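You operate a simulated robot arm through the tools that you are given. There is no shell and no other tool. Be economical: measure what you need, move in short steps, check, and stop when the job is done.

The job below is to be done with a simulated robot arm. You get a single attempt, and the scene is never put back.

TASK
Gauge the brass sleeve's bore, then fit it on the orange block.
Fine: green plug gauge right in, red plug gauge on the mouth, each stood back after its try; sleeve down on the block. Set down upright: green plug gauge, red plug gauge.

It is judged by the outcome, as a careful person would: the job done as asked, and still so three seconds after it is handed in. It fails if anything else is knocked over, pushed out of place, dropped, spilled or broken.

THE ROBOT
A 6-joint arm with a fingered hand, on a carriage that runs on a rail from [0, -1.017] to [0, 1.123] (x, y) and turns from -2.234 to 3.56 rad about z. Base frame: it is fixed where the carriage stands at the start and does not move with it; the origin is on the floor, on the carriage's upright axis, x ahead of it, y to its left, z up; the surface under the hand at the start is at about z = 0.865. Lengths are in m, angles in rad, forces in N, time in s.
Its first joint turns from -2.897 to 2.897 rad. Places, roughly: bore of the brass sleeve [0.6, 0.5, 0.9]; peg of the orange block [0.6, 0.8, 0.9]. Payload 4 kg.
The tool frame sits at the grasp point between the pads (the TCP): z along the fingers, y along the line on which they close. The tips reach 0.026 m beyond it. The gripper opens to 0.132 m. The gripper's body begins 0.073 m behind the TCP. The gripper is a hand of 4 fingers: y runs from the thumb to the fingers, the wrist lies at [0, 0, -0.239] in the tool frame, and closing takes about 1.5 s.
Orientation is that of the tool frame in the base frame, as a unit quaternion [w, x, y, z]. With the fingers straight down and closing along the base's y, the tool's x points along the base's -x, its y along +y and its z along -z.

THE INTERFACE
- The arm moves only by the tool arm_command. Its argument "motion" is one flat list of numbers, 7 for each row, row after row: the shift along the tool's x, y, z in m, then the turn, a rotation vector about the tool's x, y, z in rad, then the finger opening in m, from 0 to 0.132. In form: [tx, ty, tz, ax, ay, az, jaw, tx, ty, tz, ax, ay, az, jaw, ...]. A call has 1 to 12 rows; each row shifts and turns the commanded pose from where the row before left it, along the tool's axes as they then stand. A row lasts 0.2 s, in which the tool goes at most 0.05 m and 0.15 rad; a call with a longer step from one row to the next is refused whole, and so is a gripper value outside its range. A pose out of reach is approached as far as the arm can. The call stops where the force on the tool passes 40 N (or 10 N more than at its start, if that is more) or the arm is blocked; 0.2 s more then pass. The fingers move at their own pace (about 0.045 m/s each) and stop on an object; they squeeze with about 24 N. The grip force told is the motor's: it shows also when the fingers shut on nothing. Time passes only in rows, and 0.2 s behind the last, so rows that do not move let the fingers close. The reply holds the time, the measured pose of the TCP, the force on the tool along the base axes, the opening and the grip force, in the units named above and with some noise, with the torque about the TCP (base axes, N m) and any sound that the robot's microphone picked up, and new pictures: "show" is both (left out), scene, wrist or none.
- Cameras (640 x 400 px; columns grow to the right, rows downward): "scene" is now at [0.2547, 0.263, 1.4292]; the picture's right is [0.65, -0.76, 0.00], its down [-0.50, -0.42, -0.76] and it looks along [0.57, 0.49, -0.65] (base axes); focal length 274 px, centre (320, 200). "wrist" rides on the gripper at [0.068, 0.002, -0.097] in the tool frame; the picture's right is [-0.03, 1.00, 0.00], its down [-0.82, -0.02, -0.58] and it looks along [-0.58, -0.01, 0.82] (tool axes); focal length 270 px, centre (320, 200). There is no depth. A picture from a camera that has moved, and an enlarged one, comes with that camera's place and axes in the base frame and with its lens. The place of the scene camera against the robot may be out by one fixed shift of up to 0.025 m in any direction.
- slide_trunk(by): slides the trunk up (or, below 0, down) by that many m; the arm and the scene camera ride with it, the base frame stays. It gives what a move gives, with no picture.
- steer(legs): drives the robot by 1 to 6 legs, each [ahead, left, turn to the left] in m, m and rad, along the robot's own axes; the way and the turn of a leg run together, so that a leg with both is an arc; at most 1.5 m and 3.142 rad a leg. The arm and the cameras ride along, it lands a little off, and it stops where it bumps. It keeps to its track: a leg is cut to what the track allows. It gives what a move gives, and a new picture of the scene camera.
- grasp_type(shape): the hand has 4 fingers and takes this shape, open, in about a second: jaw (thumb against the fingers, like two jaws); tri (thumb and two fingers); tip (a fingertip pinch); poke (one finger out to press); point (the index stretched); flat (the hand flat); cup (the hand cupped); fist (a fist). The gripper value then closes the fingers along that shape, each until it touches; the sizes above hold for jaw. It gives what a move gives, with no picture.
- aim_head(pan, tilt): turns the head with the scene camera to pan (to the left, within 2.496 rad either way) and tilt (down, from -0.506 to 1.204), counted from straight ahead of the robot. It gives what a move gives, and a new picture of the scene camera.
- inspect(camera, box): a new picture of the part [left, top, right, bottom] of that camera's present view, enlarged. It takes no simulated time.
- close_job(): hands the job in; it is judged then, once.

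Work in short steps. Places have to be worked out from the pictures, the camera data and where the tool is seen: move nearer, look again, correct. Check each grasp and each placing, and mend what went wrong. You have 120 turns and 260 pictures in all, those below and enlarged ones among them. Open the gripper and draw the arm clear of the work before you hand the job in, unless the task says otherwise; then end with one line.

The tools are called after "Call:" as a command line: name --argument value ..., lists and objects as JSON in quotes. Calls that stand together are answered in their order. arm_command: Moves the arm, as the interface text tells. Its arguments: {"type":"object","properties":{"motion":{"type":"array","items":{"type":"number"}},"show":{"type":"string","enum":["both","scene","wrist","none"]}},"required":["motion"]} The other tools are called the same way: slide_trunk (by) slides the trunk up or down; grasp_type (shape) gives the hand a shape; steer (legs) drives the base; aim_head (pan, tilt) turns the head that bears the scene camera; inspect (camera, box) takes an enlarged picture of a part of a camera's view; close_job () hands the job in.

At the start:

```text
time_s: 0.0
tool_pos: [0.5872, 0.4645, 1.2234]
tcp_rot: [0.0, 0.0, 1.0, 0.0]
force: [-0.5, 0.0, -0.3]
torque: [-0.01, -0.01, 0.03]
opening: 0.132
grasp_force: 0.1
shape: jaw
trunk travel left (down, up): [-0.45, 0.178]
robot x, y, heading: [0.0018, -0.0008, -0.0]
head pan, tilt: [0.709, 0.712]
```

scene: 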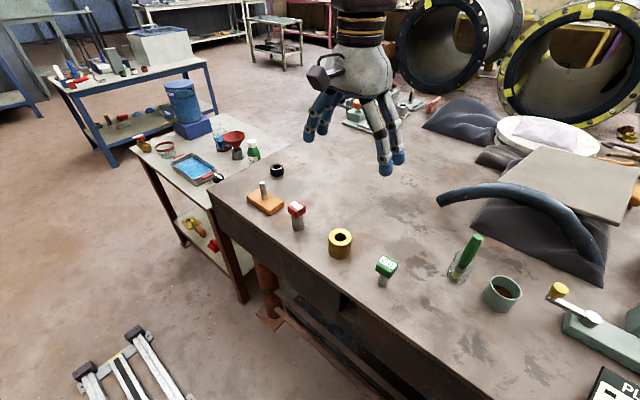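
wrist: 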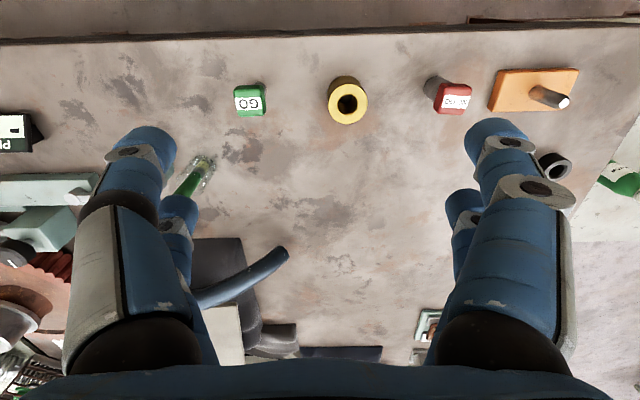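

I'll look closer at the objects in both views before moving.

Call:
inspect --camera "scene" --box '[230, 150, 430, 300]'

Call:
inspect --camera "wrist" --box '[210, 40, 610, 200]'

Call:
steer --legs '[[0, 0.25, 0]]'

```text
2.67 times, centred on (330, 225) of scene
camera zoom: at [0.2547, 0.263, 1.4292], right [0.65, -0.76, 0.0], down [-0.5, -0.42, -0.76], along [0.57, 0.49, -0.65], focal length 731 px, centre (293, 133)
```

zoom: 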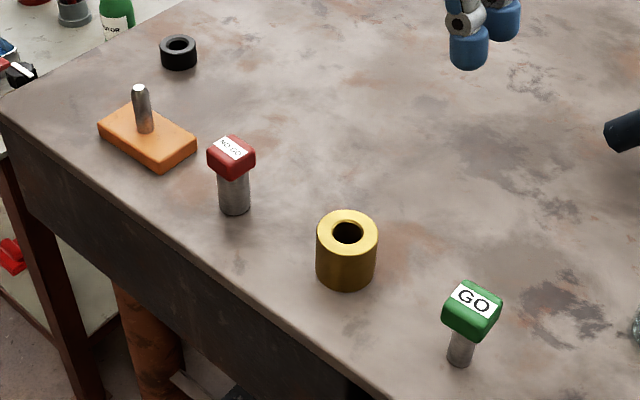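

```text
1.60 times, centred on (410, 120) of wrist
camera zoom: at [0.5186, 0.4661, 1.3184], right [0.03, 1.0, 0.0], down [0.82, -0.02, 0.58], along [0.58, -0.01, -0.82], focal length 432 px, centre (176, 328)
```

zoom: 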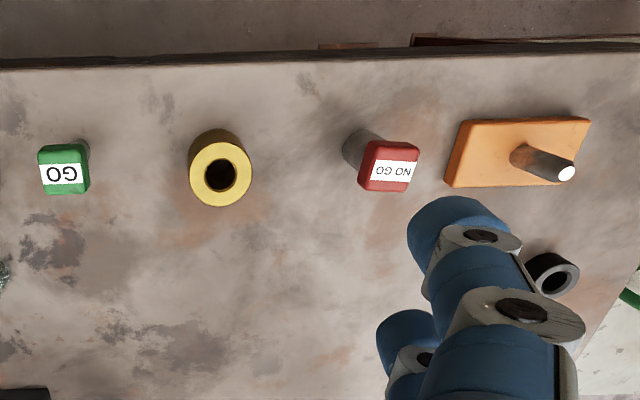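

```text
time_s: 1.8
tool_pos: [0.586, 0.7126, 1.2217]
tcp_rot: [0.0, 0.0, 1.0, 0.0]
force: [0.2, -0.5, 0.6]
torque: [-0.04, 0.02, 0.01]
opening: 0.132
grasp_force: 0.0
shape: jaw
trunk travel left (down, up): [-0.45, 0.178]
robot x, y, heading: [0.0005, 0.2488, 0.002]
head pan, tilt: [0.709, 0.712]
camera scene: at [0.2546, 0.5107, 1.4292], right [0.65, -0.76, 0.0], down [-0.5, -0.43, -0.76], along [0.57, 0.49, -0.65], focal length 274 px, centre (320, 200)
```

scene: 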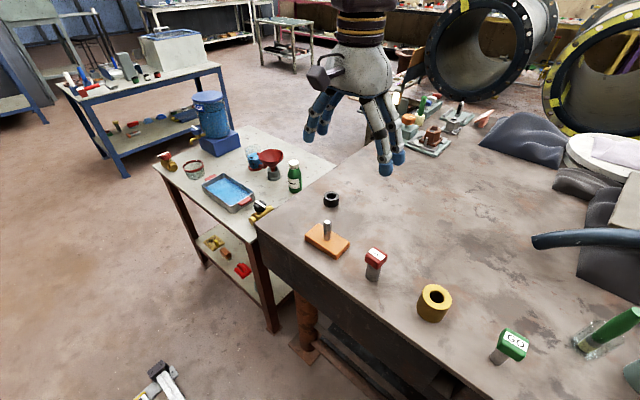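

The green gauge is at roughly (0.617, 0.37). I move above it, staying high, and narrow the fingers somewhat.

Call:
arm_command --motion '[-0.003, -0.043, 0.013, 0, 0, 0, 0.1, -0.003, -0.043, 0.013, 0, 0, 0, 0.1, -0.003, -0.043, 0.013, 0, 0, 0, 0.1, -0.003, -0.043, 0.013, 0, 0, 0, 0.1, -0.003, -0.043, 0.013, 0, 0, 0, 0.1, -0.003, -0.043, 0.013, 0, 0, 0, 0.1, -0.003, -0.043, 0.013, 0, 0, 0, 0.1, -0.003, -0.043, 0.013, 0, 0, 0, 0.1]'

```text
time_s: 3.6
tool_pos: [0.6112, 0.3689, 1.1183]
tcp_rot: [0.0, -0.001, 1.0, -0.001]
force: [0.2, 0.2, -1.3]
torque: [-0.02, -0.01, -0.02]
opening: 0.1003
grasp_force: 0.1
shape: jaw
trunk travel left (down, up): [-0.45, 0.178]
robot x, y, heading: [0.0003, 0.2459, 0.002]
head pan, tilt: [0.709, 0.712]
camera scene: at [0.2545, 0.511, 1.4292], right [0.65, -0.76, 0.0], down [-0.5, -0.43, -0.76], along [0.57, 0.49, -0.65], focal length 274 px, centre (320, 200)
camera wrist: at [0.5423, 0.3702, 1.214], right [0.02, 1.0, 0.0], down [0.82, -0.02, 0.58], along [0.58, -0.01, -0.82], focal length 270 px, centre (320, 200)
```

scene: 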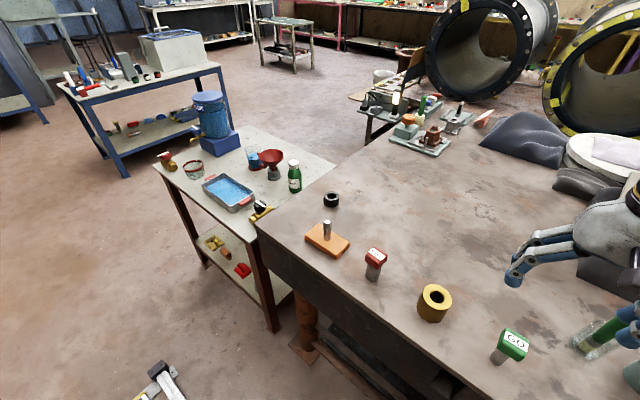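
wrist: 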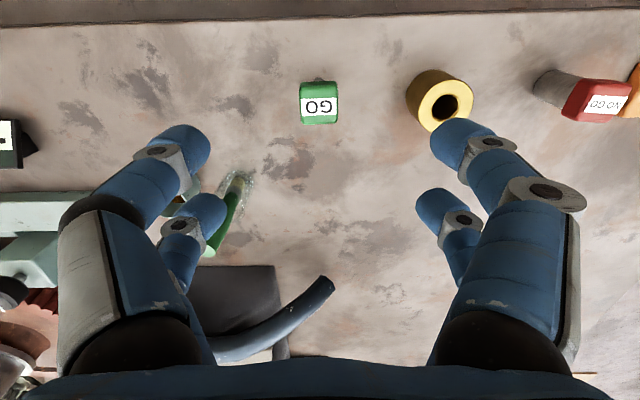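

Enlarge both views on the gauge to measure it.

Call:
inspect --camera "wrist" --box '[260, 50, 500, 200]'

Call:
inspect --camera "scene" --box '[400, 250, 560, 400]'

Call:
inspect --camera "scene" --box '[290, 180, 410, 300]'

```text
2.67 times, centred on (380, 125) of wrist
camera zoom: at [0.5423, 0.3702, 1.214], right [0.02, 1.0, 0.0], down [0.82, -0.02, 0.58], along [0.58, -0.01, -0.82], focal length 721 px, centre (160, 400)
```

zoom: 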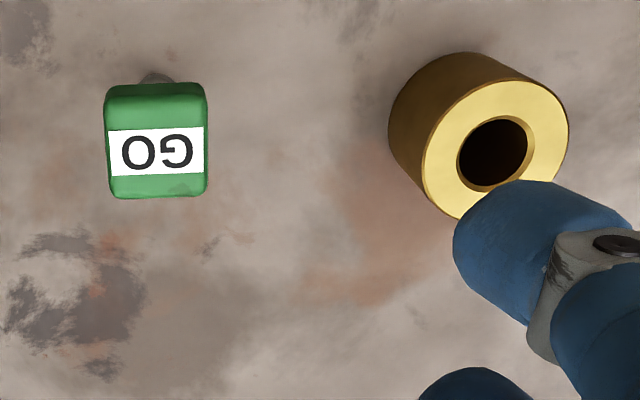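

```text
2.67 times, centred on (480, 325) of scene
camera zoom: at [0.2545, 0.511, 1.4292], right [0.65, -0.76, 0.0], down [-0.5, -0.43, -0.76], along [0.57, 0.49, -0.65], focal length 731 px, centre (-107, -133)
```

zoom: 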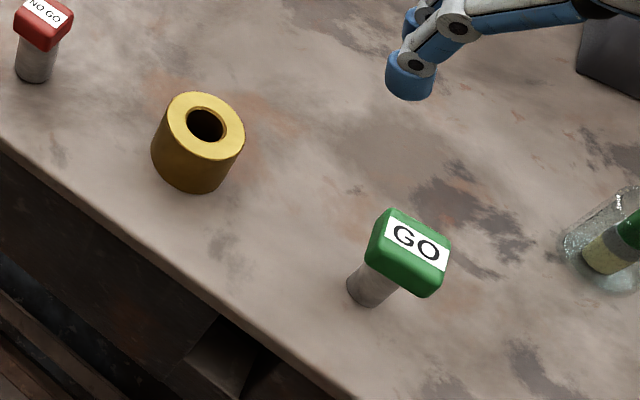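

```text
3.33 times, centred on (350, 240) of scene
camera zoom: at [0.2545, 0.511, 1.4292], right [0.65, -0.76, 0.0], down [-0.5, -0.43, -0.76], along [0.57, 0.49, -0.65], focal length 914 px, centre (220, 67)
```

zoom: 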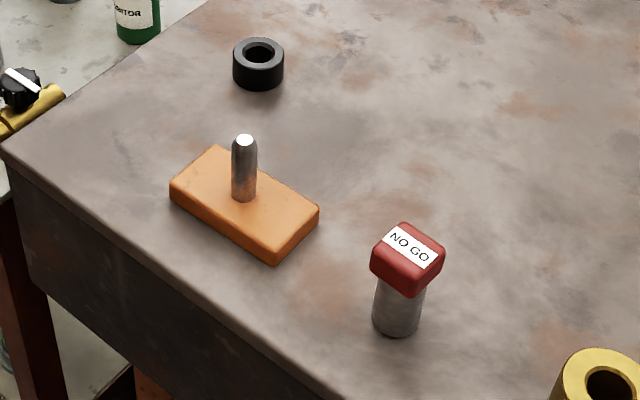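

Triangulating the two wrist views: green gauge top is near (0.624, 0.368, 0.934), and sleeve bore near (0.633, 0.505), top 0.916. I'll descend to just above the green head and look.

Call:
arm_command --motion '[-0.013, -0.001, 0.035, 0, 0, 0, 0.09, 0, 0, 0.035, 0, 0, 0, 0.08, 0, 0, 0.035, 0, 0, 0, 0.08, 0, 0, 0.03, 0, 0, 0, 0.08, 0, 0, 0, 0, 0, 0, 0.08]'

```text
time_s: 4.8
tool_pos: [0.6244, 0.3681, 0.9833]
tcp_rot: [0.0, 0.001, 1.0, -0.001]
force: [-0.8, 0.1, -0.5]
torque: [0.02, 0.02, 0.0]
opening: 0.0799
grasp_force: 0.1
shape: jaw
trunk travel left (down, up): [-0.45, 0.178]
robot x, y, heading: [-0.0005, 0.2452, -0.002]
head pan, tilt: [0.709, 0.712]
camera scene: at [0.2545, 0.5107, 1.4292], right [0.65, -0.76, 0.0], down [-0.5, -0.43, -0.76], along [0.57, 0.49, -0.65], focal length 274 px, centre (320, 200)
camera wrist: at [0.5559, 0.3695, 1.079], right [0.03, 1.0, 0.0], down [0.82, -0.02, 0.58], along [0.58, -0.01, -0.82], focal length 270 px, centre (320, 200)
```

scene: 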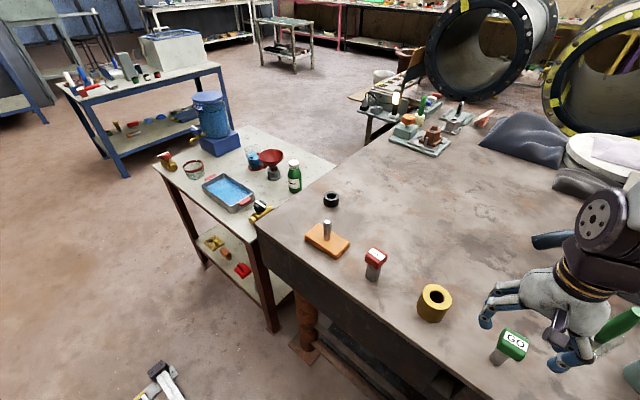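
wrist: 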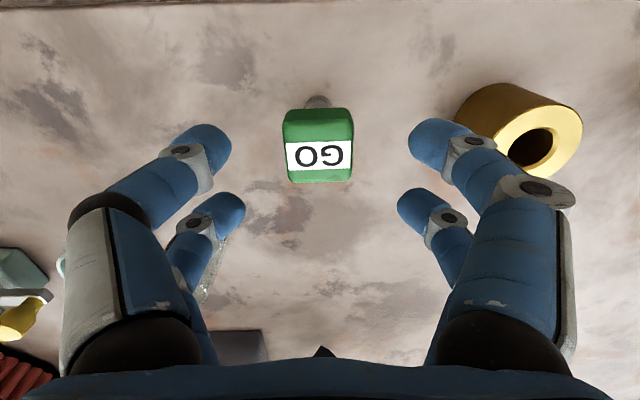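

Well centred. Lower to z≈0.939 so tips clip only the head, then close.

Call:
arm_command --motion '[-0.001, 0, 0.022, 0, 0, 0, 0.08, 0, 0, 0.022, 0, 0, 0, 0.08, 0, 0, 0, 0, 0, 0, 0.08, 0, 0, 0, 0, 0, 0, 0.02, 0, 0, 0, 0, 0, 0, 0.02, 0, 0, 0, 0, 0, 0, 0.02, 0, 0, 0, 0, 0, 0, 0.02, 0, 0, 0, 0, 0, 0, 0.02]'

Call:
inspect --camera "scene" --box '[400, 250, 640, 400]'

```text
time_s: 6.6
tool_pos: [0.6265, 0.3672, 0.9399]
tcp_rot: [0.0, 0.0, 1.0, 0.001]
force: [-0.1, -0.1, 0.1]
torque: [0.04, 0.01, 0.02]
opening: 0.022
grasp_force: 24.5
shape: jaw
trunk travel left (down, up): [-0.45, 0.178]
robot x, y, heading: [-0.0011, 0.247, -0.002]
head pan, tilt: [0.709, 0.712]
camera scene: at [0.2545, 0.5107, 1.4292], right [0.65, -0.76, 0.0], down [-0.5, -0.43, -0.76], along [0.57, 0.49, -0.65], focal length 274 px, centre (320, 200)
camera wrist: at [0.5567, 0.3688, 1.0359], right [0.02, 1.0, 0.0], down [0.82, -0.02, 0.58], along [0.58, -0.01, -0.82], focal length 270 px, centre (320, 200)
```

scene: 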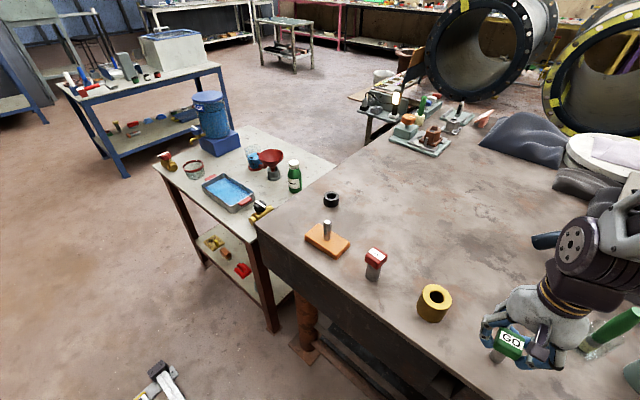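
wrist: 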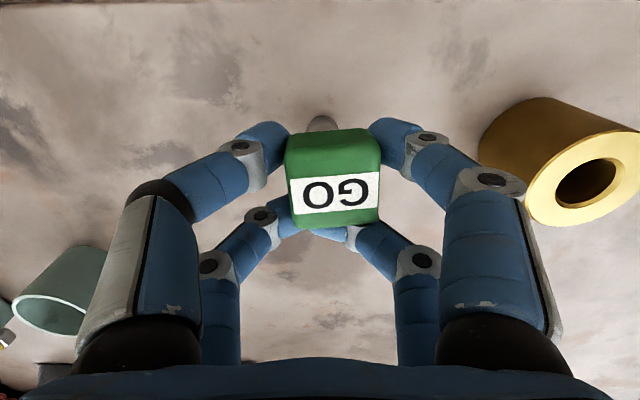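

```text
2.67 times, centred on (520, 325) of scene
camera zoom: at [0.2545, 0.5107, 1.4292], right [0.65, -0.76, 0.0], down [-0.5, -0.43, -0.76], along [0.57, 0.49, -0.65], focal length 731 px, centre (-213, -133)
```

zoom: 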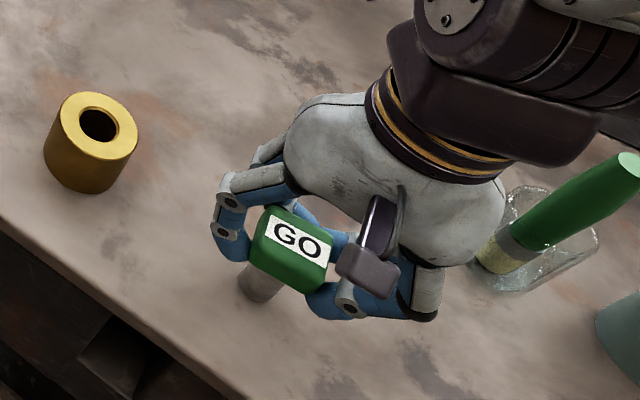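

The far finger pair seems to have closed behind the head. Let me look closely before lifting.

Call:
inspect --camera "wrist" --box '[220, 90, 460, 260]'

```text
2.35 times, centred on (340, 175) of wrist
camera zoom: at [0.5567, 0.3688, 1.0359], right [0.02, 1.0, 0.0], down [0.82, -0.02, 0.58], along [0.58, -0.01, -0.82], focal length 636 px, centre (273, 259)
```

zoom: 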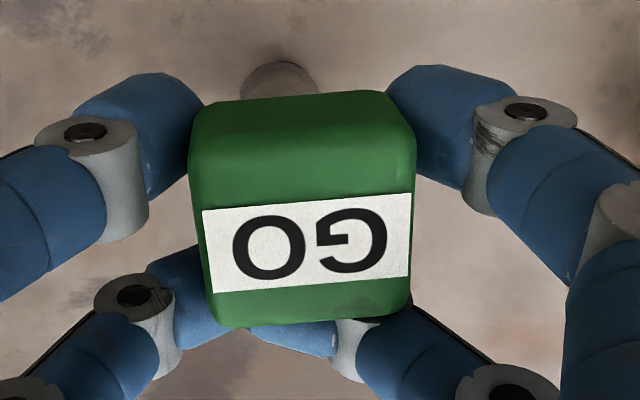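

The far pair curls behind and under the head, which would obstruct full insertion. I'll reopen, raise, and try the fingertip pinch shape.

Call:
arm_command --motion '[0, 0, 0, 0, 0, 0, 0.08, 0, 0, 0, 0, 0, 0, 0.08, 0, 0, 0, 0, 0, 0, 0.08, 0, 0, 0, 0, 0, 0, 0.08, 0, 0, -0.03, 0, 0, 0, 0.08, 0, 0, -0.03, 0, 0, 0, 0.08, 0, 0, -0.03, 0, 0, 0, 0.08]' --show "none"

Call:
grasp_type --shape "tip"

Call:
arm_command --motion '[0, 0, 0, 0, 0, 0, 0.06, 0, 0, 0, 0, 0, 0, 0.06, 0, 0, 0, 0, 0, 0, 0.06]'

Call:
inspect --camera "wrist" --box '[160, 50, 480, 250]'

```text
time_s: 8.2
tool_pos: [0.6253, 0.3673, 1.0304]
tcp_rot: [0.0, 0.0, 1.0, -0.001]
force: [0.0, -0.3, -0.1]
torque: [-0.02, 0.02, 0.02]
opening: 0.0795
grasp_force: 0.0
shape: jaw
trunk travel left (down, up): [-0.45, 0.178]
robot x, y, heading: [-0.0028, 0.2445, -0.002]
head pan, tilt: [0.709, 0.712]
```

```text
time_s: 9.1
tool_pos: [0.6245, 0.3677, 1.0293]
tcp_rot: [0.0, 0.001, 1.0, -0.001]
force: [-0.5, -0.3, -0.9]
torque: [0.02, -0.04, 0.02]
opening: 0.1318
grasp_force: 0.0
shape: tip
trunk travel left (down, up): [-0.45, 0.178]
robot x, y, heading: [-0.0006, 0.2445, -0.002]
head pan, tilt: [0.709, 0.712]
```

```text
time_s: 9.9
tool_pos: [0.6248, 0.3669, 1.0294]
tcp_rot: [0.0, -0.001, 1.0, 0.0]
force: [-0.8, 0.3, 0.5]
torque: [-0.01, 0.01, 0.02]
opening: 0.0622
grasp_force: 0.0
shape: tip
trunk travel left (down, up): [-0.45, 0.178]
robot x, y, heading: [-0.0026, 0.2447, -0.001]
head pan, tilt: [0.709, 0.712]
camera scene: at [0.2546, 0.5107, 1.4292], right [0.65, -0.76, 0.0], down [-0.5, -0.43, -0.76], along [0.57, 0.49, -0.65], focal length 274 px, centre (320, 200)
camera wrist: at [0.5564, 0.3696, 1.1256], right [0.02, 1.0, 0.0], down [0.82, -0.02, 0.58], along [0.58, -0.01, -0.82], focal length 270 px, centre (320, 200)
```

scene: 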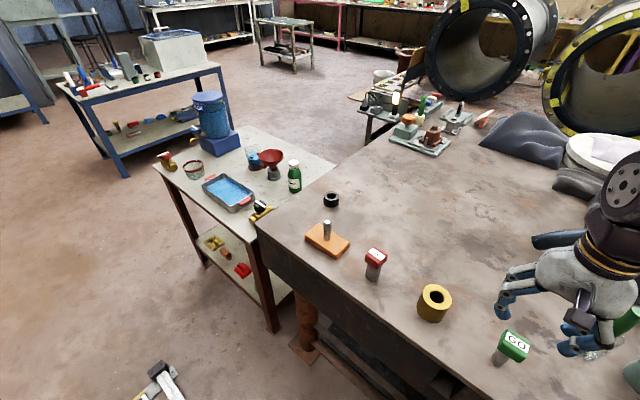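
wrist: 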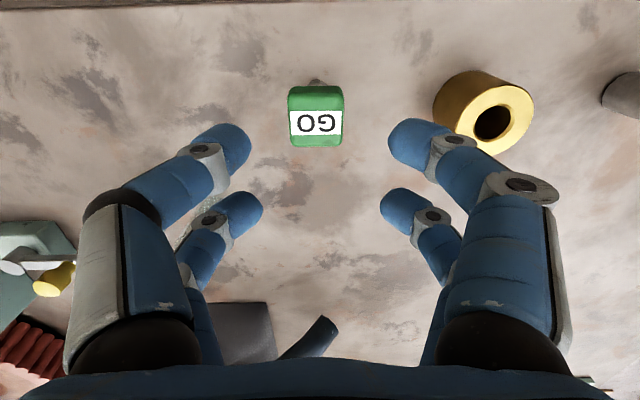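

```text
2.00 times, centred on (320, 150) of wrist
camera zoom: at [0.5564, 0.3696, 1.1256], right [0.02, 1.0, 0.0], down [0.82, -0.02, 0.58], along [0.58, -0.01, -0.82], focal length 541 px, centre (320, 300)
```

zoom: 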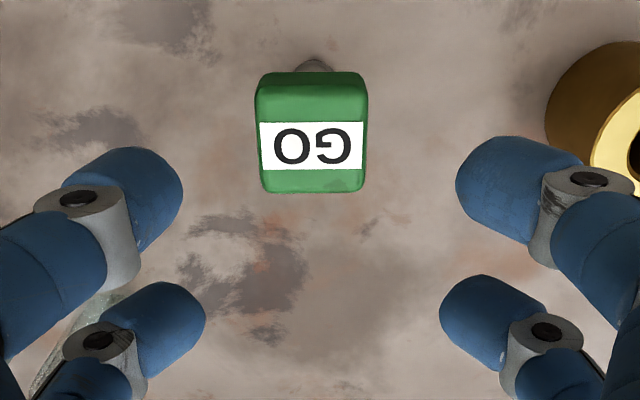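

Gauge is still upright. Check how the tip shape closes in the air.

Call:
arm_command --motion '[0, 0, 0, 0, 0, 0, 0.025, 0, 0, 0, 0, 0, 0, 0.025, 0, 0, 0, 0, 0, 0, 0.025, 0, 0, 0, 0, 0, 0, 0.025]' --show "wrist"

Call:
inspect --camera "scene" --box '[440, 200, 640, 400]'

```text
time_s: 10.9
tool_pos: [0.6251, 0.3682, 1.0292]
tcp_rot: [0.0, 0.0, 1.0, -0.001]
force: [-0.3, 0.4, -1.0]
torque: [-0.02, 0.01, 0.0]
opening: 0.0251
grasp_force: 0.2
shape: tip
trunk travel left (down, up): [-0.45, 0.178]
robot x, y, heading: [-0.0006, 0.246, 0.0]
head pan, tilt: [0.709, 0.712]
camera wrist: at [0.5564, 0.3696, 1.1256], right [0.02, 1.0, 0.0], down [0.82, -0.02, 0.58], along [0.58, -0.01, -0.82], focal length 270 px, centre (320, 200)
```

wrist: 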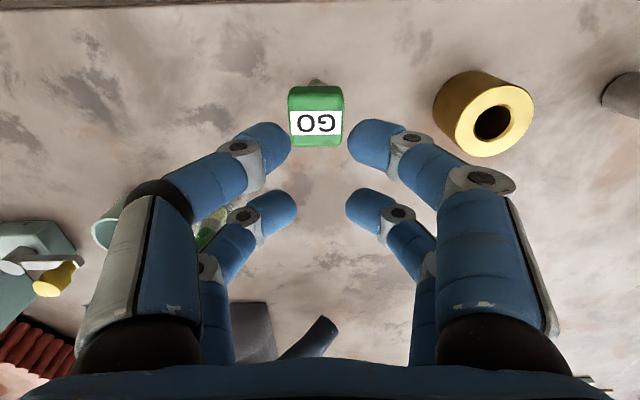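

```text
2.00 times, centred on (540, 300) of scene
camera zoom: at [0.2546, 0.5107, 1.4292], right [0.65, -0.76, 0.0], down [-0.5, -0.43, -0.76], along [0.57, 0.49, -0.65], focal length 548 px, centre (-120, 0)
```

zoom: 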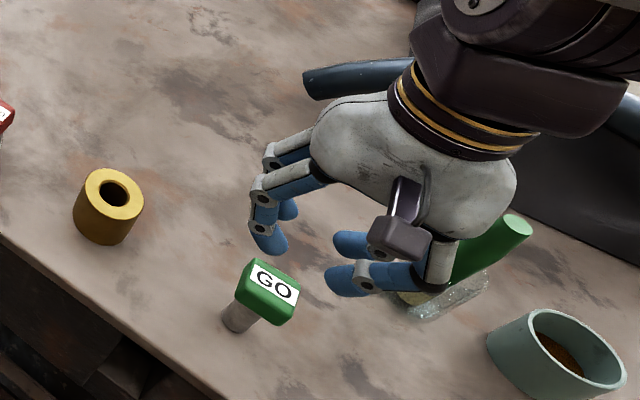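

Tip closes as two pairs as well (at about ±0.018 in x). Check the tri shape before choosing.

Call:
grasp_type --shape "tri"

Call:
arm_command --motion '[0, 0, 0, 0, 0, 0, 0.02, 0, 0, 0, 0, 0, 0, 0.02, 0, 0, 0, 0, 0, 0, 0.02, 0, 0, 0, 0, 0, 0, 0.02, 0, 0, 0, 0, 0, 0, 0.02, 0, 0, 0, 0, 0, 0, 0.02, 0, 0, 0, 0, 0, 0, 0.02]' --show "wrist"

```text
time_s: 11.8
tool_pos: [0.6247, 0.3675, 1.0307]
tcp_rot: [0.0, 0.0, 1.0, 0.001]
force: [-1.1, -0.3, 0.1]
torque: [-0.01, 0.03, 0.03]
opening: 0.1321
grasp_force: 0.0
shape: tri
trunk travel left (down, up): [-0.45, 0.178]
robot x, y, heading: [-0.0016, 0.2463, 0.003]
head pan, tilt: [0.709, 0.712]
```

```text
time_s: 13.4
tool_pos: [0.6252, 0.3671, 1.0288]
tcp_rot: [0.0, -0.001, 1.0, 0.0]
force: [-0.1, 0.8, 0.6]
torque: [-0.01, 0.0, -0.02]
opening: 0.0205
grasp_force: 0.1
shape: tri
trunk travel left (down, up): [-0.45, 0.178]
robot x, y, heading: [0.0032, 0.2466, 0.003]
head pan, tilt: [0.709, 0.712]
camera wrist: at [0.5564, 0.3696, 1.1256], right [0.02, 1.0, 0.0], down [0.82, -0.02, 0.58], along [0.58, -0.01, -0.82], focal length 270 px, centre (320, 200)
```

wrist: 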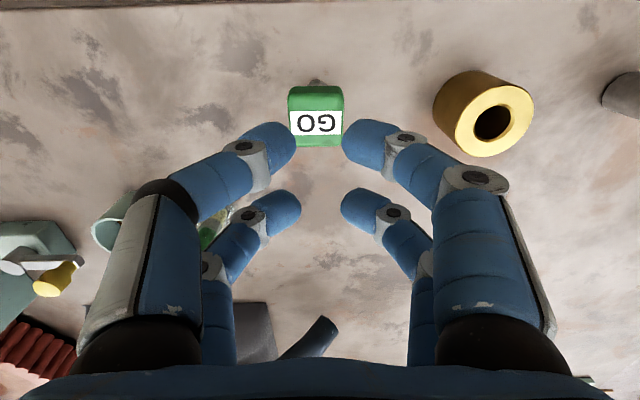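

All shapes close the same way, so I'll pinch with only the near pair at the head's centre: TCP x ≈ 0.643, far pair closing behind in free air.

Call:
grasp_type --shape "jaw"

Call:
arm_command --motion '[-0.018, 0, 0, 0, 0, 0, 0.08, 0, 0, 0, 0, 0, 0, 0.08, 0, 0, 0.02, 0, 0, 0, 0.08, 0, 0, 0.02, 0, 0, 0, 0.08, 0, 0, 0, 0, 0, 0, 0.08, 0, 0, 0, 0, 0, 0, 0.08]' --show "wrist"

Call:
inspect --camera "wrist" --box '[160, 50, 480, 250]'

```text
time_s: 14.3
tool_pos: [0.6255, 0.3681, 1.0299]
tcp_rot: [-0.001, 0.0, 1.0, -0.001]
force: [-0.8, 0.4, -0.1]
torque: [-0.01, -0.01, 0.05]
opening: 0.1322
grasp_force: 0.1
shape: jaw
trunk travel left (down, up): [-0.45, 0.178]
robot x, y, heading: [0.0004, 0.2463, 0.002]
head pan, tilt: [0.709, 0.712]
```

```text
time_s: 15.7
tool_pos: [0.6428, 0.3663, 0.9898]
tcp_rot: [0.0, 0.0, 1.0, -0.001]
force: [-0.3, -0.2, 0.4]
torque: [0.01, 0.02, 0.02]
opening: 0.0805
grasp_force: 0.2
shape: jaw
trunk travel left (down, up): [-0.45, 0.178]
robot x, y, heading: [0.002, 0.247, -0.0]
head pan, tilt: [0.709, 0.712]
camera wrist: at [0.5744, 0.3689, 1.0855], right [0.02, 1.0, 0.0], down [0.82, -0.02, 0.58], along [0.58, -0.01, -0.82], focal length 270 px, centre (320, 200)
```

wrist: 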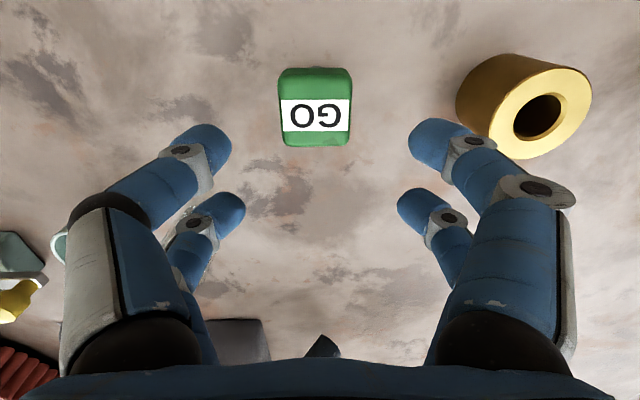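

```text
2.00 times, centred on (320, 150) of wrist
camera zoom: at [0.5744, 0.3689, 1.0855], right [0.02, 1.0, 0.0], down [0.82, -0.02, 0.58], along [0.58, -0.01, -0.82], focal length 541 px, centre (320, 300)
```

zoom: 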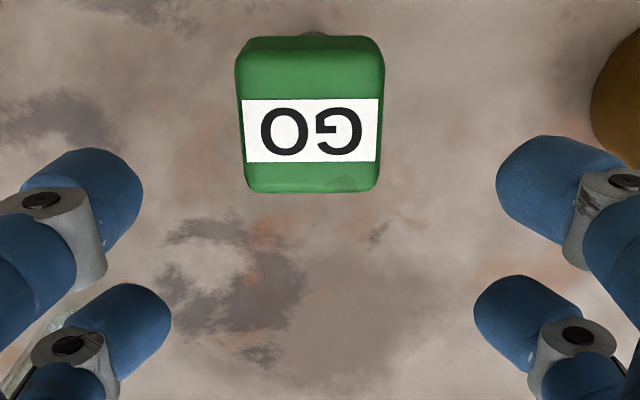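

Gauge at (0.623, 0.366); near pair lines up with it. Lower to z≈0.939 and close.

Call:
arm_command --motion '[0, -0.001, 0.025, 0, 0, 0, 0.08, 0, 0, 0.026, 0, 0, 0, 0.08, 0, 0, 0, 0, 0, 0, 0.08, 0, 0, 0, 0, 0, 0, 0.01, 0, 0, 0, 0, 0, 0, 0.01, 0, 0, 0, 0, 0, 0, 0.01, 0, 0, 0, 0, 0, 0, 0.01, 0, 0, 0, 0, 0, 0, 0.01, 0, 0, 0, 0, 0, 0, 0.01]' --show "wrist"

Call:
inspect --camera "wrist" --box '[200, 50, 440, 250]'

```text
time_s: 17.7
tool_pos: [0.6428, 0.3669, 0.9376]
tcp_rot: [0.0, 0.0, 1.0, 0.0]
force: [0.6, 0.9, 0.0]
torque: [-0.02, -0.04, -0.03]
opening: 0.0164
grasp_force: 24.1
shape: jaw
trunk travel left (down, up): [-0.45, 0.178]
robot x, y, heading: [0.0025, 0.2485, 0.001]
head pan, tilt: [0.709, 0.712]
camera wrist: at [0.5738, 0.3679, 1.0345], right [0.02, 1.0, 0.0], down [0.82, -0.02, 0.58], along [0.58, -0.01, -0.82], focal length 270 px, centre (320, 200)
```

wrist: 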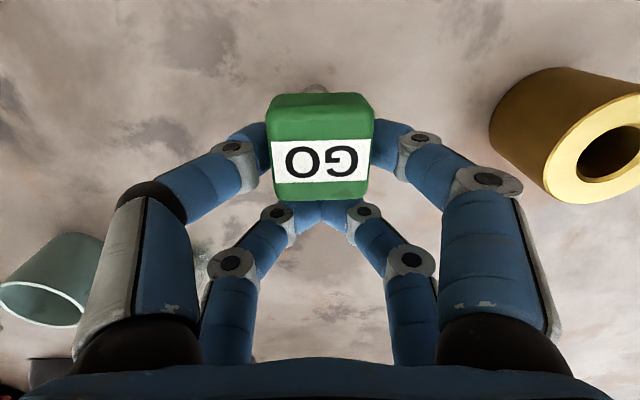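

```text
2.00 times, centred on (320, 150) of wrist
camera zoom: at [0.5738, 0.3679, 1.0345], right [0.02, 1.0, 0.0], down [0.82, -0.02, 0.58], along [0.58, -0.01, -0.82], focal length 541 px, centre (320, 300)
```

zoom: 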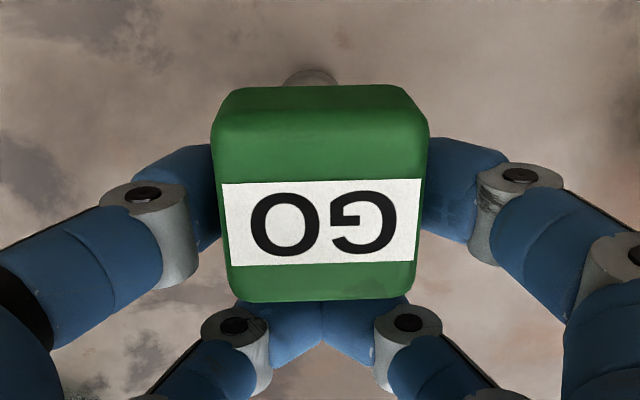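

Clean pinch on the head. Lift 0.085 and check it hangs upright.

Call:
arm_command --motion '[0, 0, -0.015, 0, 0, 0, 0.01, 0, 0, -0.03, 0, 0, 0, 0.01, 0, 0, -0.04, 0, 0, 0, 0.01, 0, 0, 0, 0, 0, 0, 0.01]' --show "wrist"

Call:
inspect --camera "scene" --box '[400, 220, 640, 400]'

```text
time_s: 18.7
tool_pos: [0.6438, 0.3661, 1.0234]
tcp_rot: [0.0, -0.001, 1.0, 0.001]
force: [-0.2, 0.1, -1.3]
torque: [-0.03, -0.03, 0.03]
opening: 0.0164
grasp_force: 23.6
shape: jaw
trunk travel left (down, up): [-0.45, 0.178]
robot x, y, heading: [0.0041, 0.2476, 0.0]
head pan, tilt: [0.709, 0.712]
camera wrist: at [0.5752, 0.3676, 1.12], right [0.02, 1.0, 0.0], down [0.82, -0.02, 0.58], along [0.58, -0.01, -0.82], focal length 270 px, centre (320, 200)
```

wrist: 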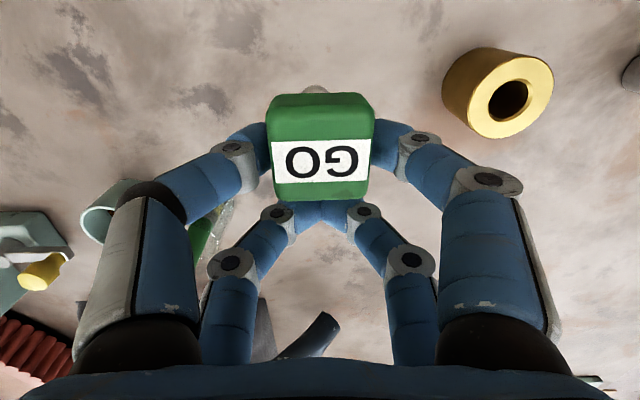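

```text
2.22 times, centred on (520, 310) of scene
camera zoom: at [0.2547, 0.5108, 1.4292], right [0.65, -0.76, 0.0], down [-0.5, -0.43, -0.76], along [0.57, 0.49, -0.65], focal length 609 px, centre (-124, -44)
```

zoom: 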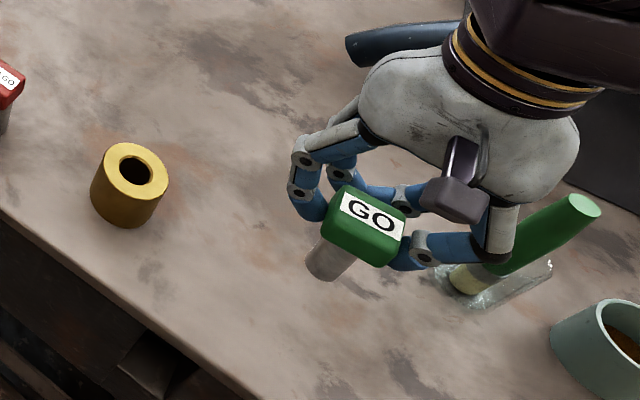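

Lifted upright. Measure the sleeve bore from this pose.

Call:
inspect --camera "wrist" --box '[420, 30, 580, 150]'

```text
3.33 times, centred on (500, 90) of wrist
camera zoom: at [0.5752, 0.3676, 1.12], right [0.02, 1.0, 0.0], down [0.82, -0.02, 0.58], along [0.58, -0.01, -0.82], focal length 901 px, centre (-280, 567)
```

zoom: 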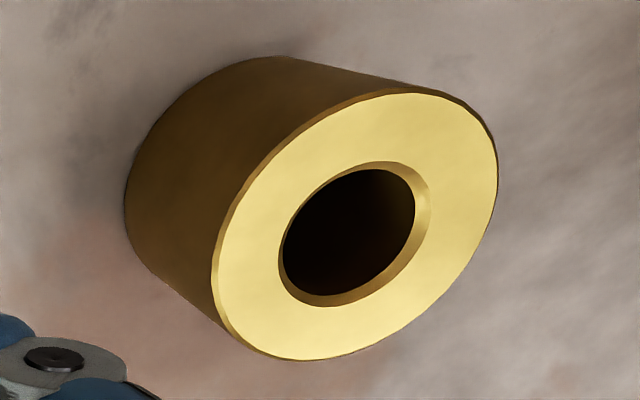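

Bore centre ≈ (0.633, 0.5055). Carry the gauge over it.

Call:
arm_command --motion '[-0.002, 0.035, 0, 0, 0, 0, 0.01, -0.002, 0.035, 0, 0, 0, 0, 0.01, -0.002, 0.035, 0, 0, 0, 0, 0.01, -0.001, 0.034, 0, 0, 0, 0, 0.01, 0, 0, 0, 0, 0, 0, 0.01, 0, 0, 0.015, 0, 0, 0, 0.01, 0, 0, 0, 0, 0, 0, 0.01]'

Call:
inspect --camera "wrist" --box '[200, 30, 440, 230]'

Call:
inspect --camera "scene" --box '[350, 200, 550, 350]'

```text
time_s: 20.3
tool_pos: [0.6512, 0.5068, 1.0084]
tcp_rot: [0.001, 0.001, 1.0, 0.001]
force: [0.6, -0.5, -1.4]
torque: [0.03, -0.04, 0.0]
opening: 0.0165
grasp_force: 23.8
shape: jaw
trunk travel left (down, up): [-0.45, 0.178]
robot x, y, heading: [-0.0003, 0.2491, -0.001]
head pan, tilt: [0.709, 0.712]
camera scene: at [0.2546, 0.5107, 1.4292], right [0.65, -0.76, 0.0], down [-0.5, -0.43, -0.76], along [0.57, 0.49, -0.65], focal length 274 px, centre (320, 200)
camera wrist: at [0.5819, 0.5075, 1.104], right [0.02, 1.0, 0.0], down [0.82, -0.02, 0.58], along [0.58, -0.01, -0.82], focal length 270 px, centre (320, 200)
```

scene: 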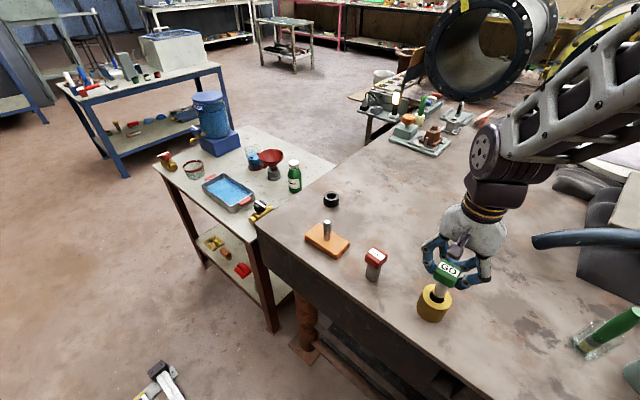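
wrist: 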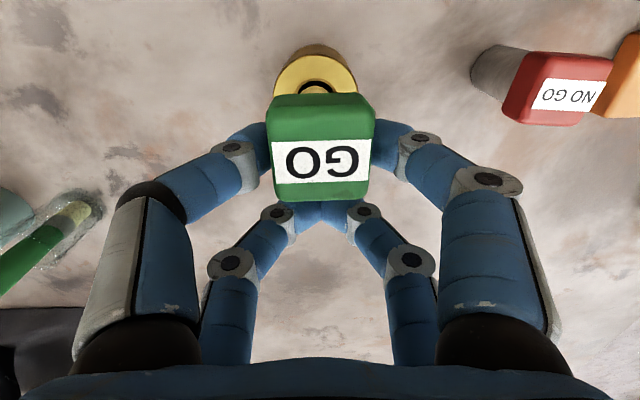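

```text
2.00 times, centred on (320, 130) of wrist
camera zoom: at [0.5819, 0.5075, 1.104], right [0.02, 1.0, 0.0], down [0.82, -0.02, 0.58], along [0.58, -0.01, -0.82], focal length 541 px, centre (320, 340)
```

zoom: 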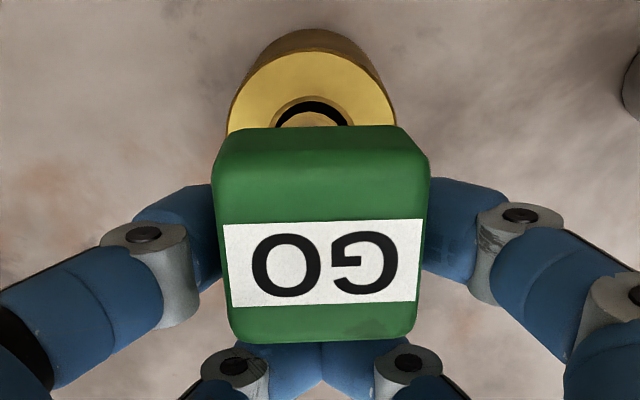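

```text
2.67 times, centred on (450, 275) of scene
camera zoom: at [0.2546, 0.5107, 1.4292], right [0.65, -0.76, 0.0], down [-0.5, -0.43, -0.76], along [0.57, 0.49, -0.65], focal length 731 px, centre (-27, 0)
```

zoom: 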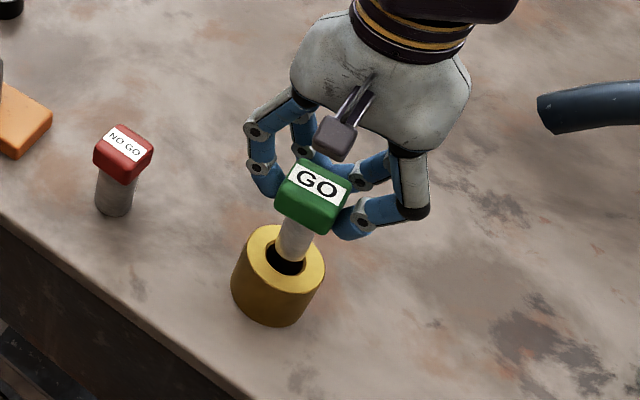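

Need finer alignment; zoom the scene camera on the plug end and bore.

Call:
inspect --camera "scene" --box '[400, 250, 480, 330]'

Call:
inspect --camera "wrist" --box '[260, 30, 380, 110]'

```text
5.00 times, centred on (440, 290) of scene
camera zoom: at [0.2546, 0.5107, 1.4292], right [0.65, -0.76, 0.0], down [-0.5, -0.43, -0.76], along [0.57, 0.49, -0.65], focal length 1371 px, centre (-280, -250)
```

zoom: 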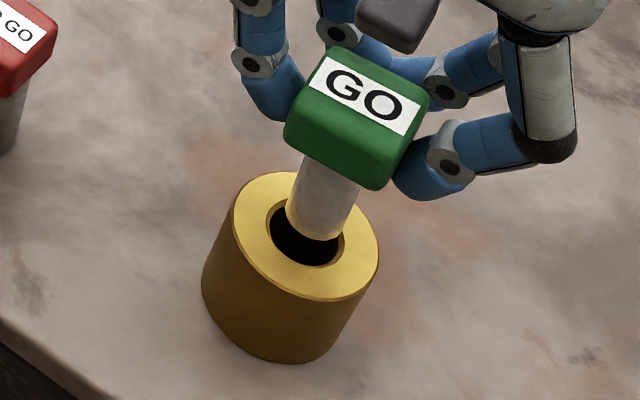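

```text
5.00 times, centred on (320, 70) of wrist
camera zoom: at [0.5819, 0.5075, 1.104], right [0.02, 1.0, 0.0], down [0.82, -0.02, 0.58], along [0.58, -0.01, -0.82], focal length 1351 px, centre (320, 850)
```

zoom: 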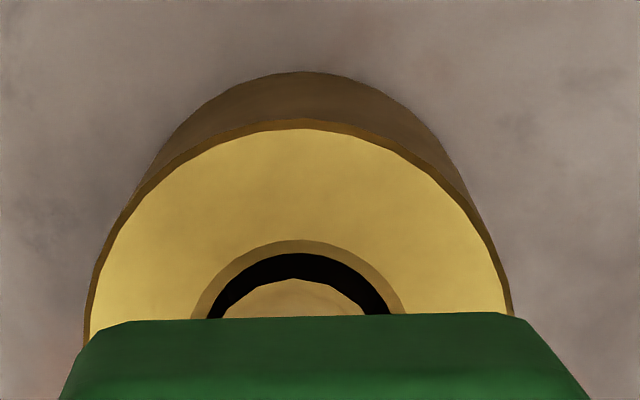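

The wrist view shows the plug end inside the bore outline: y is aligned, and x is about 2 mm short. Shift +2 mm x, lower to just above the mouth, and look again.

Call:
arm_command --motion '[-0.002, 0, 0.005, 0, 0, 0, 0.01, 0, 0, 0.005, 0, 0, 0, 0.01, 0, 0, 0, 0, 0, 0, 0.01]' --show "none"

Call:
inspect --camera "wrist" --box '[260, 30, 380, 110]'

Call:
inspect --camera "scene" --box '[400, 250, 480, 330]'

```text
time_s: 21.1
tool_pos: [0.6528, 0.5056, 0.9969]
tcp_rot: [0.0, 0.0, 1.0, 0.0]
force: [0.4, -0.7, -2.1]
torque: [0.02, -0.02, -0.01]
opening: 0.0168
grasp_force: 24.5
shape: jaw
trunk travel left (down, up): [-0.45, 0.178]
robot x, y, heading: [-0.0005, 0.247, -0.001]
head pan, tilt: [0.709, 0.712]
```

```text
5.00 times, centred on (320, 70) of wrist
camera zoom: at [0.5838, 0.5071, 1.0941], right [0.02, 1.0, 0.0], down [0.82, -0.02, 0.58], along [0.58, -0.01, -0.82], focal length 1351 px, centre (320, 850)
```

zoom: 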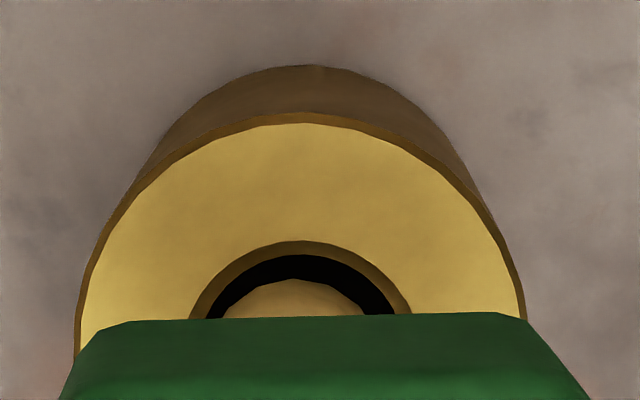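

```text
5.00 times, centred on (440, 290) of scene
camera zoom: at [0.2546, 0.5107, 1.4292], right [0.65, -0.76, 0.0], down [-0.5, -0.43, -0.76], along [0.57, 0.49, -0.65], focal length 1371 px, centre (-280, -250)
```

zoom: 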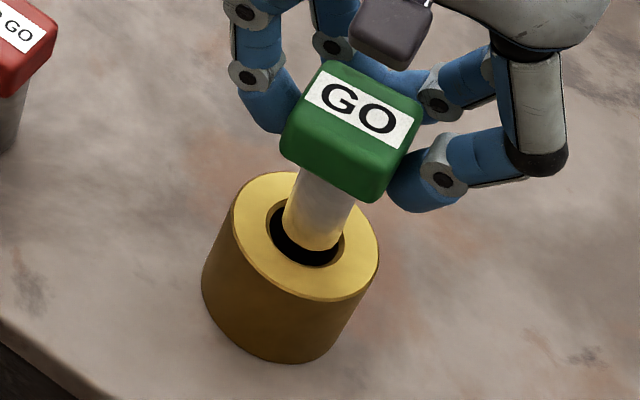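

Nearly aligned; nudge +0.8 mm in y and lower 12 mm gently, watching force.

Call:
arm_command --motion '[0, 0.0008, 0.004, 0, 0, 0, 0.01, 0, 0, 0.003, 0, 0, 0, 0.01, 0, 0, 0.003, 0, 0, 0, 0.01, 0, 0, 0.002, 0, 0, 0, 0.01, 0, 0, 0, 0, 0, 0, 0.01]' --show "none"

Call:
inspect --camera "wrist" --box '[260, 30, 380, 110]'

Call:
inspect --camera "scene" --box '[400, 250, 480, 330]'

```text
time_s: 22.3
tool_pos: [0.6526, 0.5059, 0.9853]
tcp_rot: [0.0, 0.001, 1.0, 0.0]
force: [0.3, -0.4, -1.8]
torque: [0.02, -0.09, -0.01]
opening: 0.0164
grasp_force: 23.5
shape: jaw
trunk travel left (down, up): [-0.45, 0.178]
robot x, y, heading: [0.0009, 0.248, -0.005]
head pan, tilt: [0.709, 0.712]
```

```text
5.00 times, centred on (320, 70) of wrist
camera zoom: at [0.5838, 0.5077, 1.0822], right [0.02, 1.0, 0.0], down [0.82, -0.02, 0.58], along [0.58, -0.01, -0.82], focal length 1351 px, centre (320, 850)
```

zoom: 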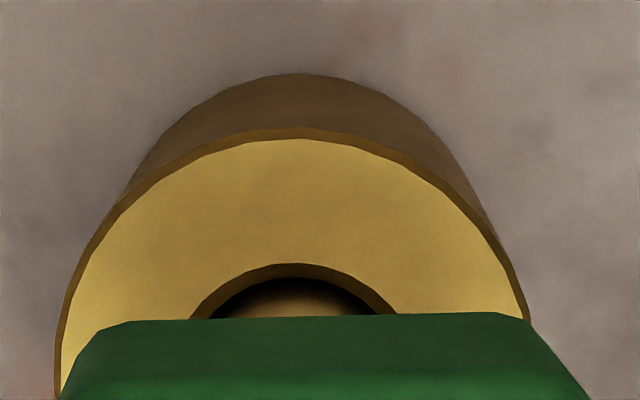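

```text
5.00 times, centred on (440, 290) of scene
camera zoom: at [0.2546, 0.5108, 1.4292], right [0.65, -0.76, 0.0], down [-0.5, -0.43, -0.76], along [0.57, 0.49, -0.65], focal length 1371 px, centre (-280, -250)
```

zoom: 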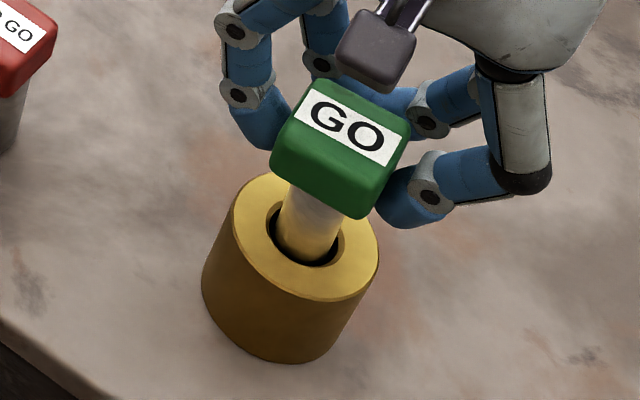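

The plug end has entered the bore with no contact force. Continue down in small steps.

Call:
arm_command --motion '[0, 0, 0.004, 0, 0, 0, 0.01, 0, 0, 0.004, 0, 0, 0, 0.01, 0, 0, 0.004, 0, 0, 0, 0.01, 0, 0, 0.004, 0, 0, 0, 0.01, 0, 0, 0.004, 0, 0, 0, 0.01, 0, 0, 0, 0, 0, 0, 0.01]' --show "none"

Call:
inspect --camera "wrist" --box '[200, 30, 440, 230]'

Call:
inspect --camera "scene" --box '[400, 250, 480, 330]'

```text
time_s: 23.7
tool_pos: [0.653, 0.5062, 0.9659]
tcp_rot: [0.0, 0.0, 1.0, 0.0]
force: [0.4, -0.3, -2.1]
torque: [-0.02, -0.06, -0.02]
opening: 0.0166
grasp_force: 24.1
shape: jaw
trunk travel left (down, up): [-0.45, 0.178]
robot x, y, heading: [0.0002, 0.2453, 0.001]
head pan, tilt: [0.709, 0.712]
```

```text
2.00 times, centred on (320, 130) of wrist
camera zoom: at [0.5836, 0.5078, 1.0622], right [0.02, 1.0, 0.0], down [0.82, -0.02, 0.58], along [0.58, -0.01, -0.82], focal length 541 px, centre (320, 340)
```

zoom: 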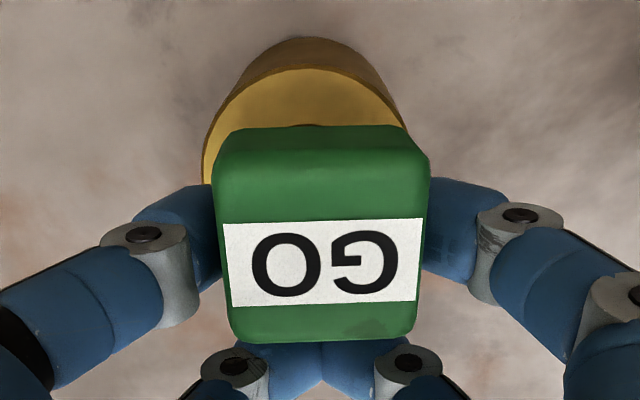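

```text
5.00 times, centred on (440, 290) of scene
camera zoom: at [0.2546, 0.5107, 1.4292], right [0.65, -0.76, 0.0], down [-0.5, -0.43, -0.76], along [0.57, 0.49, -0.65], focal length 1371 px, centre (-280, -250)
```

zoom: 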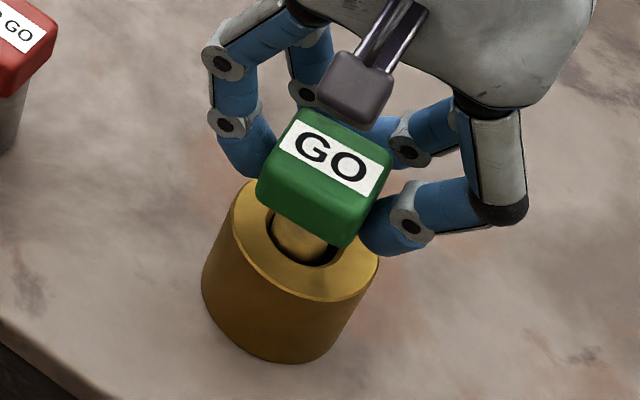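

No contact yet; head still above the mouth. Lower another 16 mm.

Call:
arm_command --motion '[0, 0, 0.004, 0, 0, 0, 0.01, 0, 0, 0.004, 0, 0, 0, 0.01, 0, 0, 0.004, 0, 0, 0, 0.01, 0, 0, 0.004, 0, 0, 0, 0.01, 0, 0, 0, 0, 0, 0, 0.01]' --show "none"

Call:
inspect --camera "scene" --box '[400, 250, 480, 330]'

```text
time_s: 24.9
tool_pos: [0.6526, 0.5053, 0.9496]
tcp_rot: [0.0, -0.001, 1.0, 0.0]
force: [1.2, -1.2, 0.0]
torque: [0.0, -0.05, 0.01]
opening: 0.0168
grasp_force: 23.4
shape: jaw
trunk travel left (down, up): [-0.45, 0.178]
robot x, y, heading: [-0.0014, 0.251, 0.0]
head pan, tilt: [0.709, 0.712]
```

```text
5.00 times, centred on (440, 290) of scene
camera zoom: at [0.2546, 0.5107, 1.4292], right [0.65, -0.76, 0.0], down [-0.5, -0.43, -0.76], along [0.57, 0.49, -0.65], focal length 1371 px, centre (-280, -250)
```

zoom: 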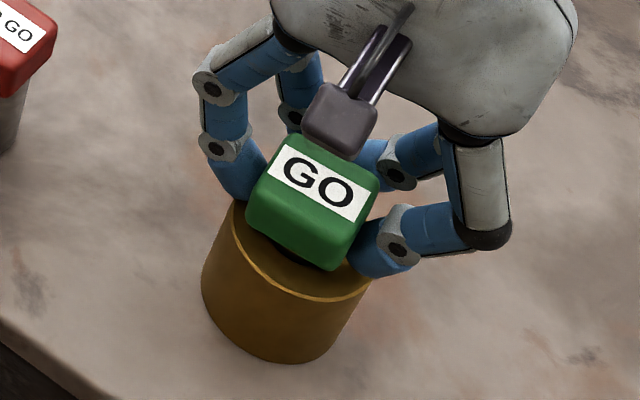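

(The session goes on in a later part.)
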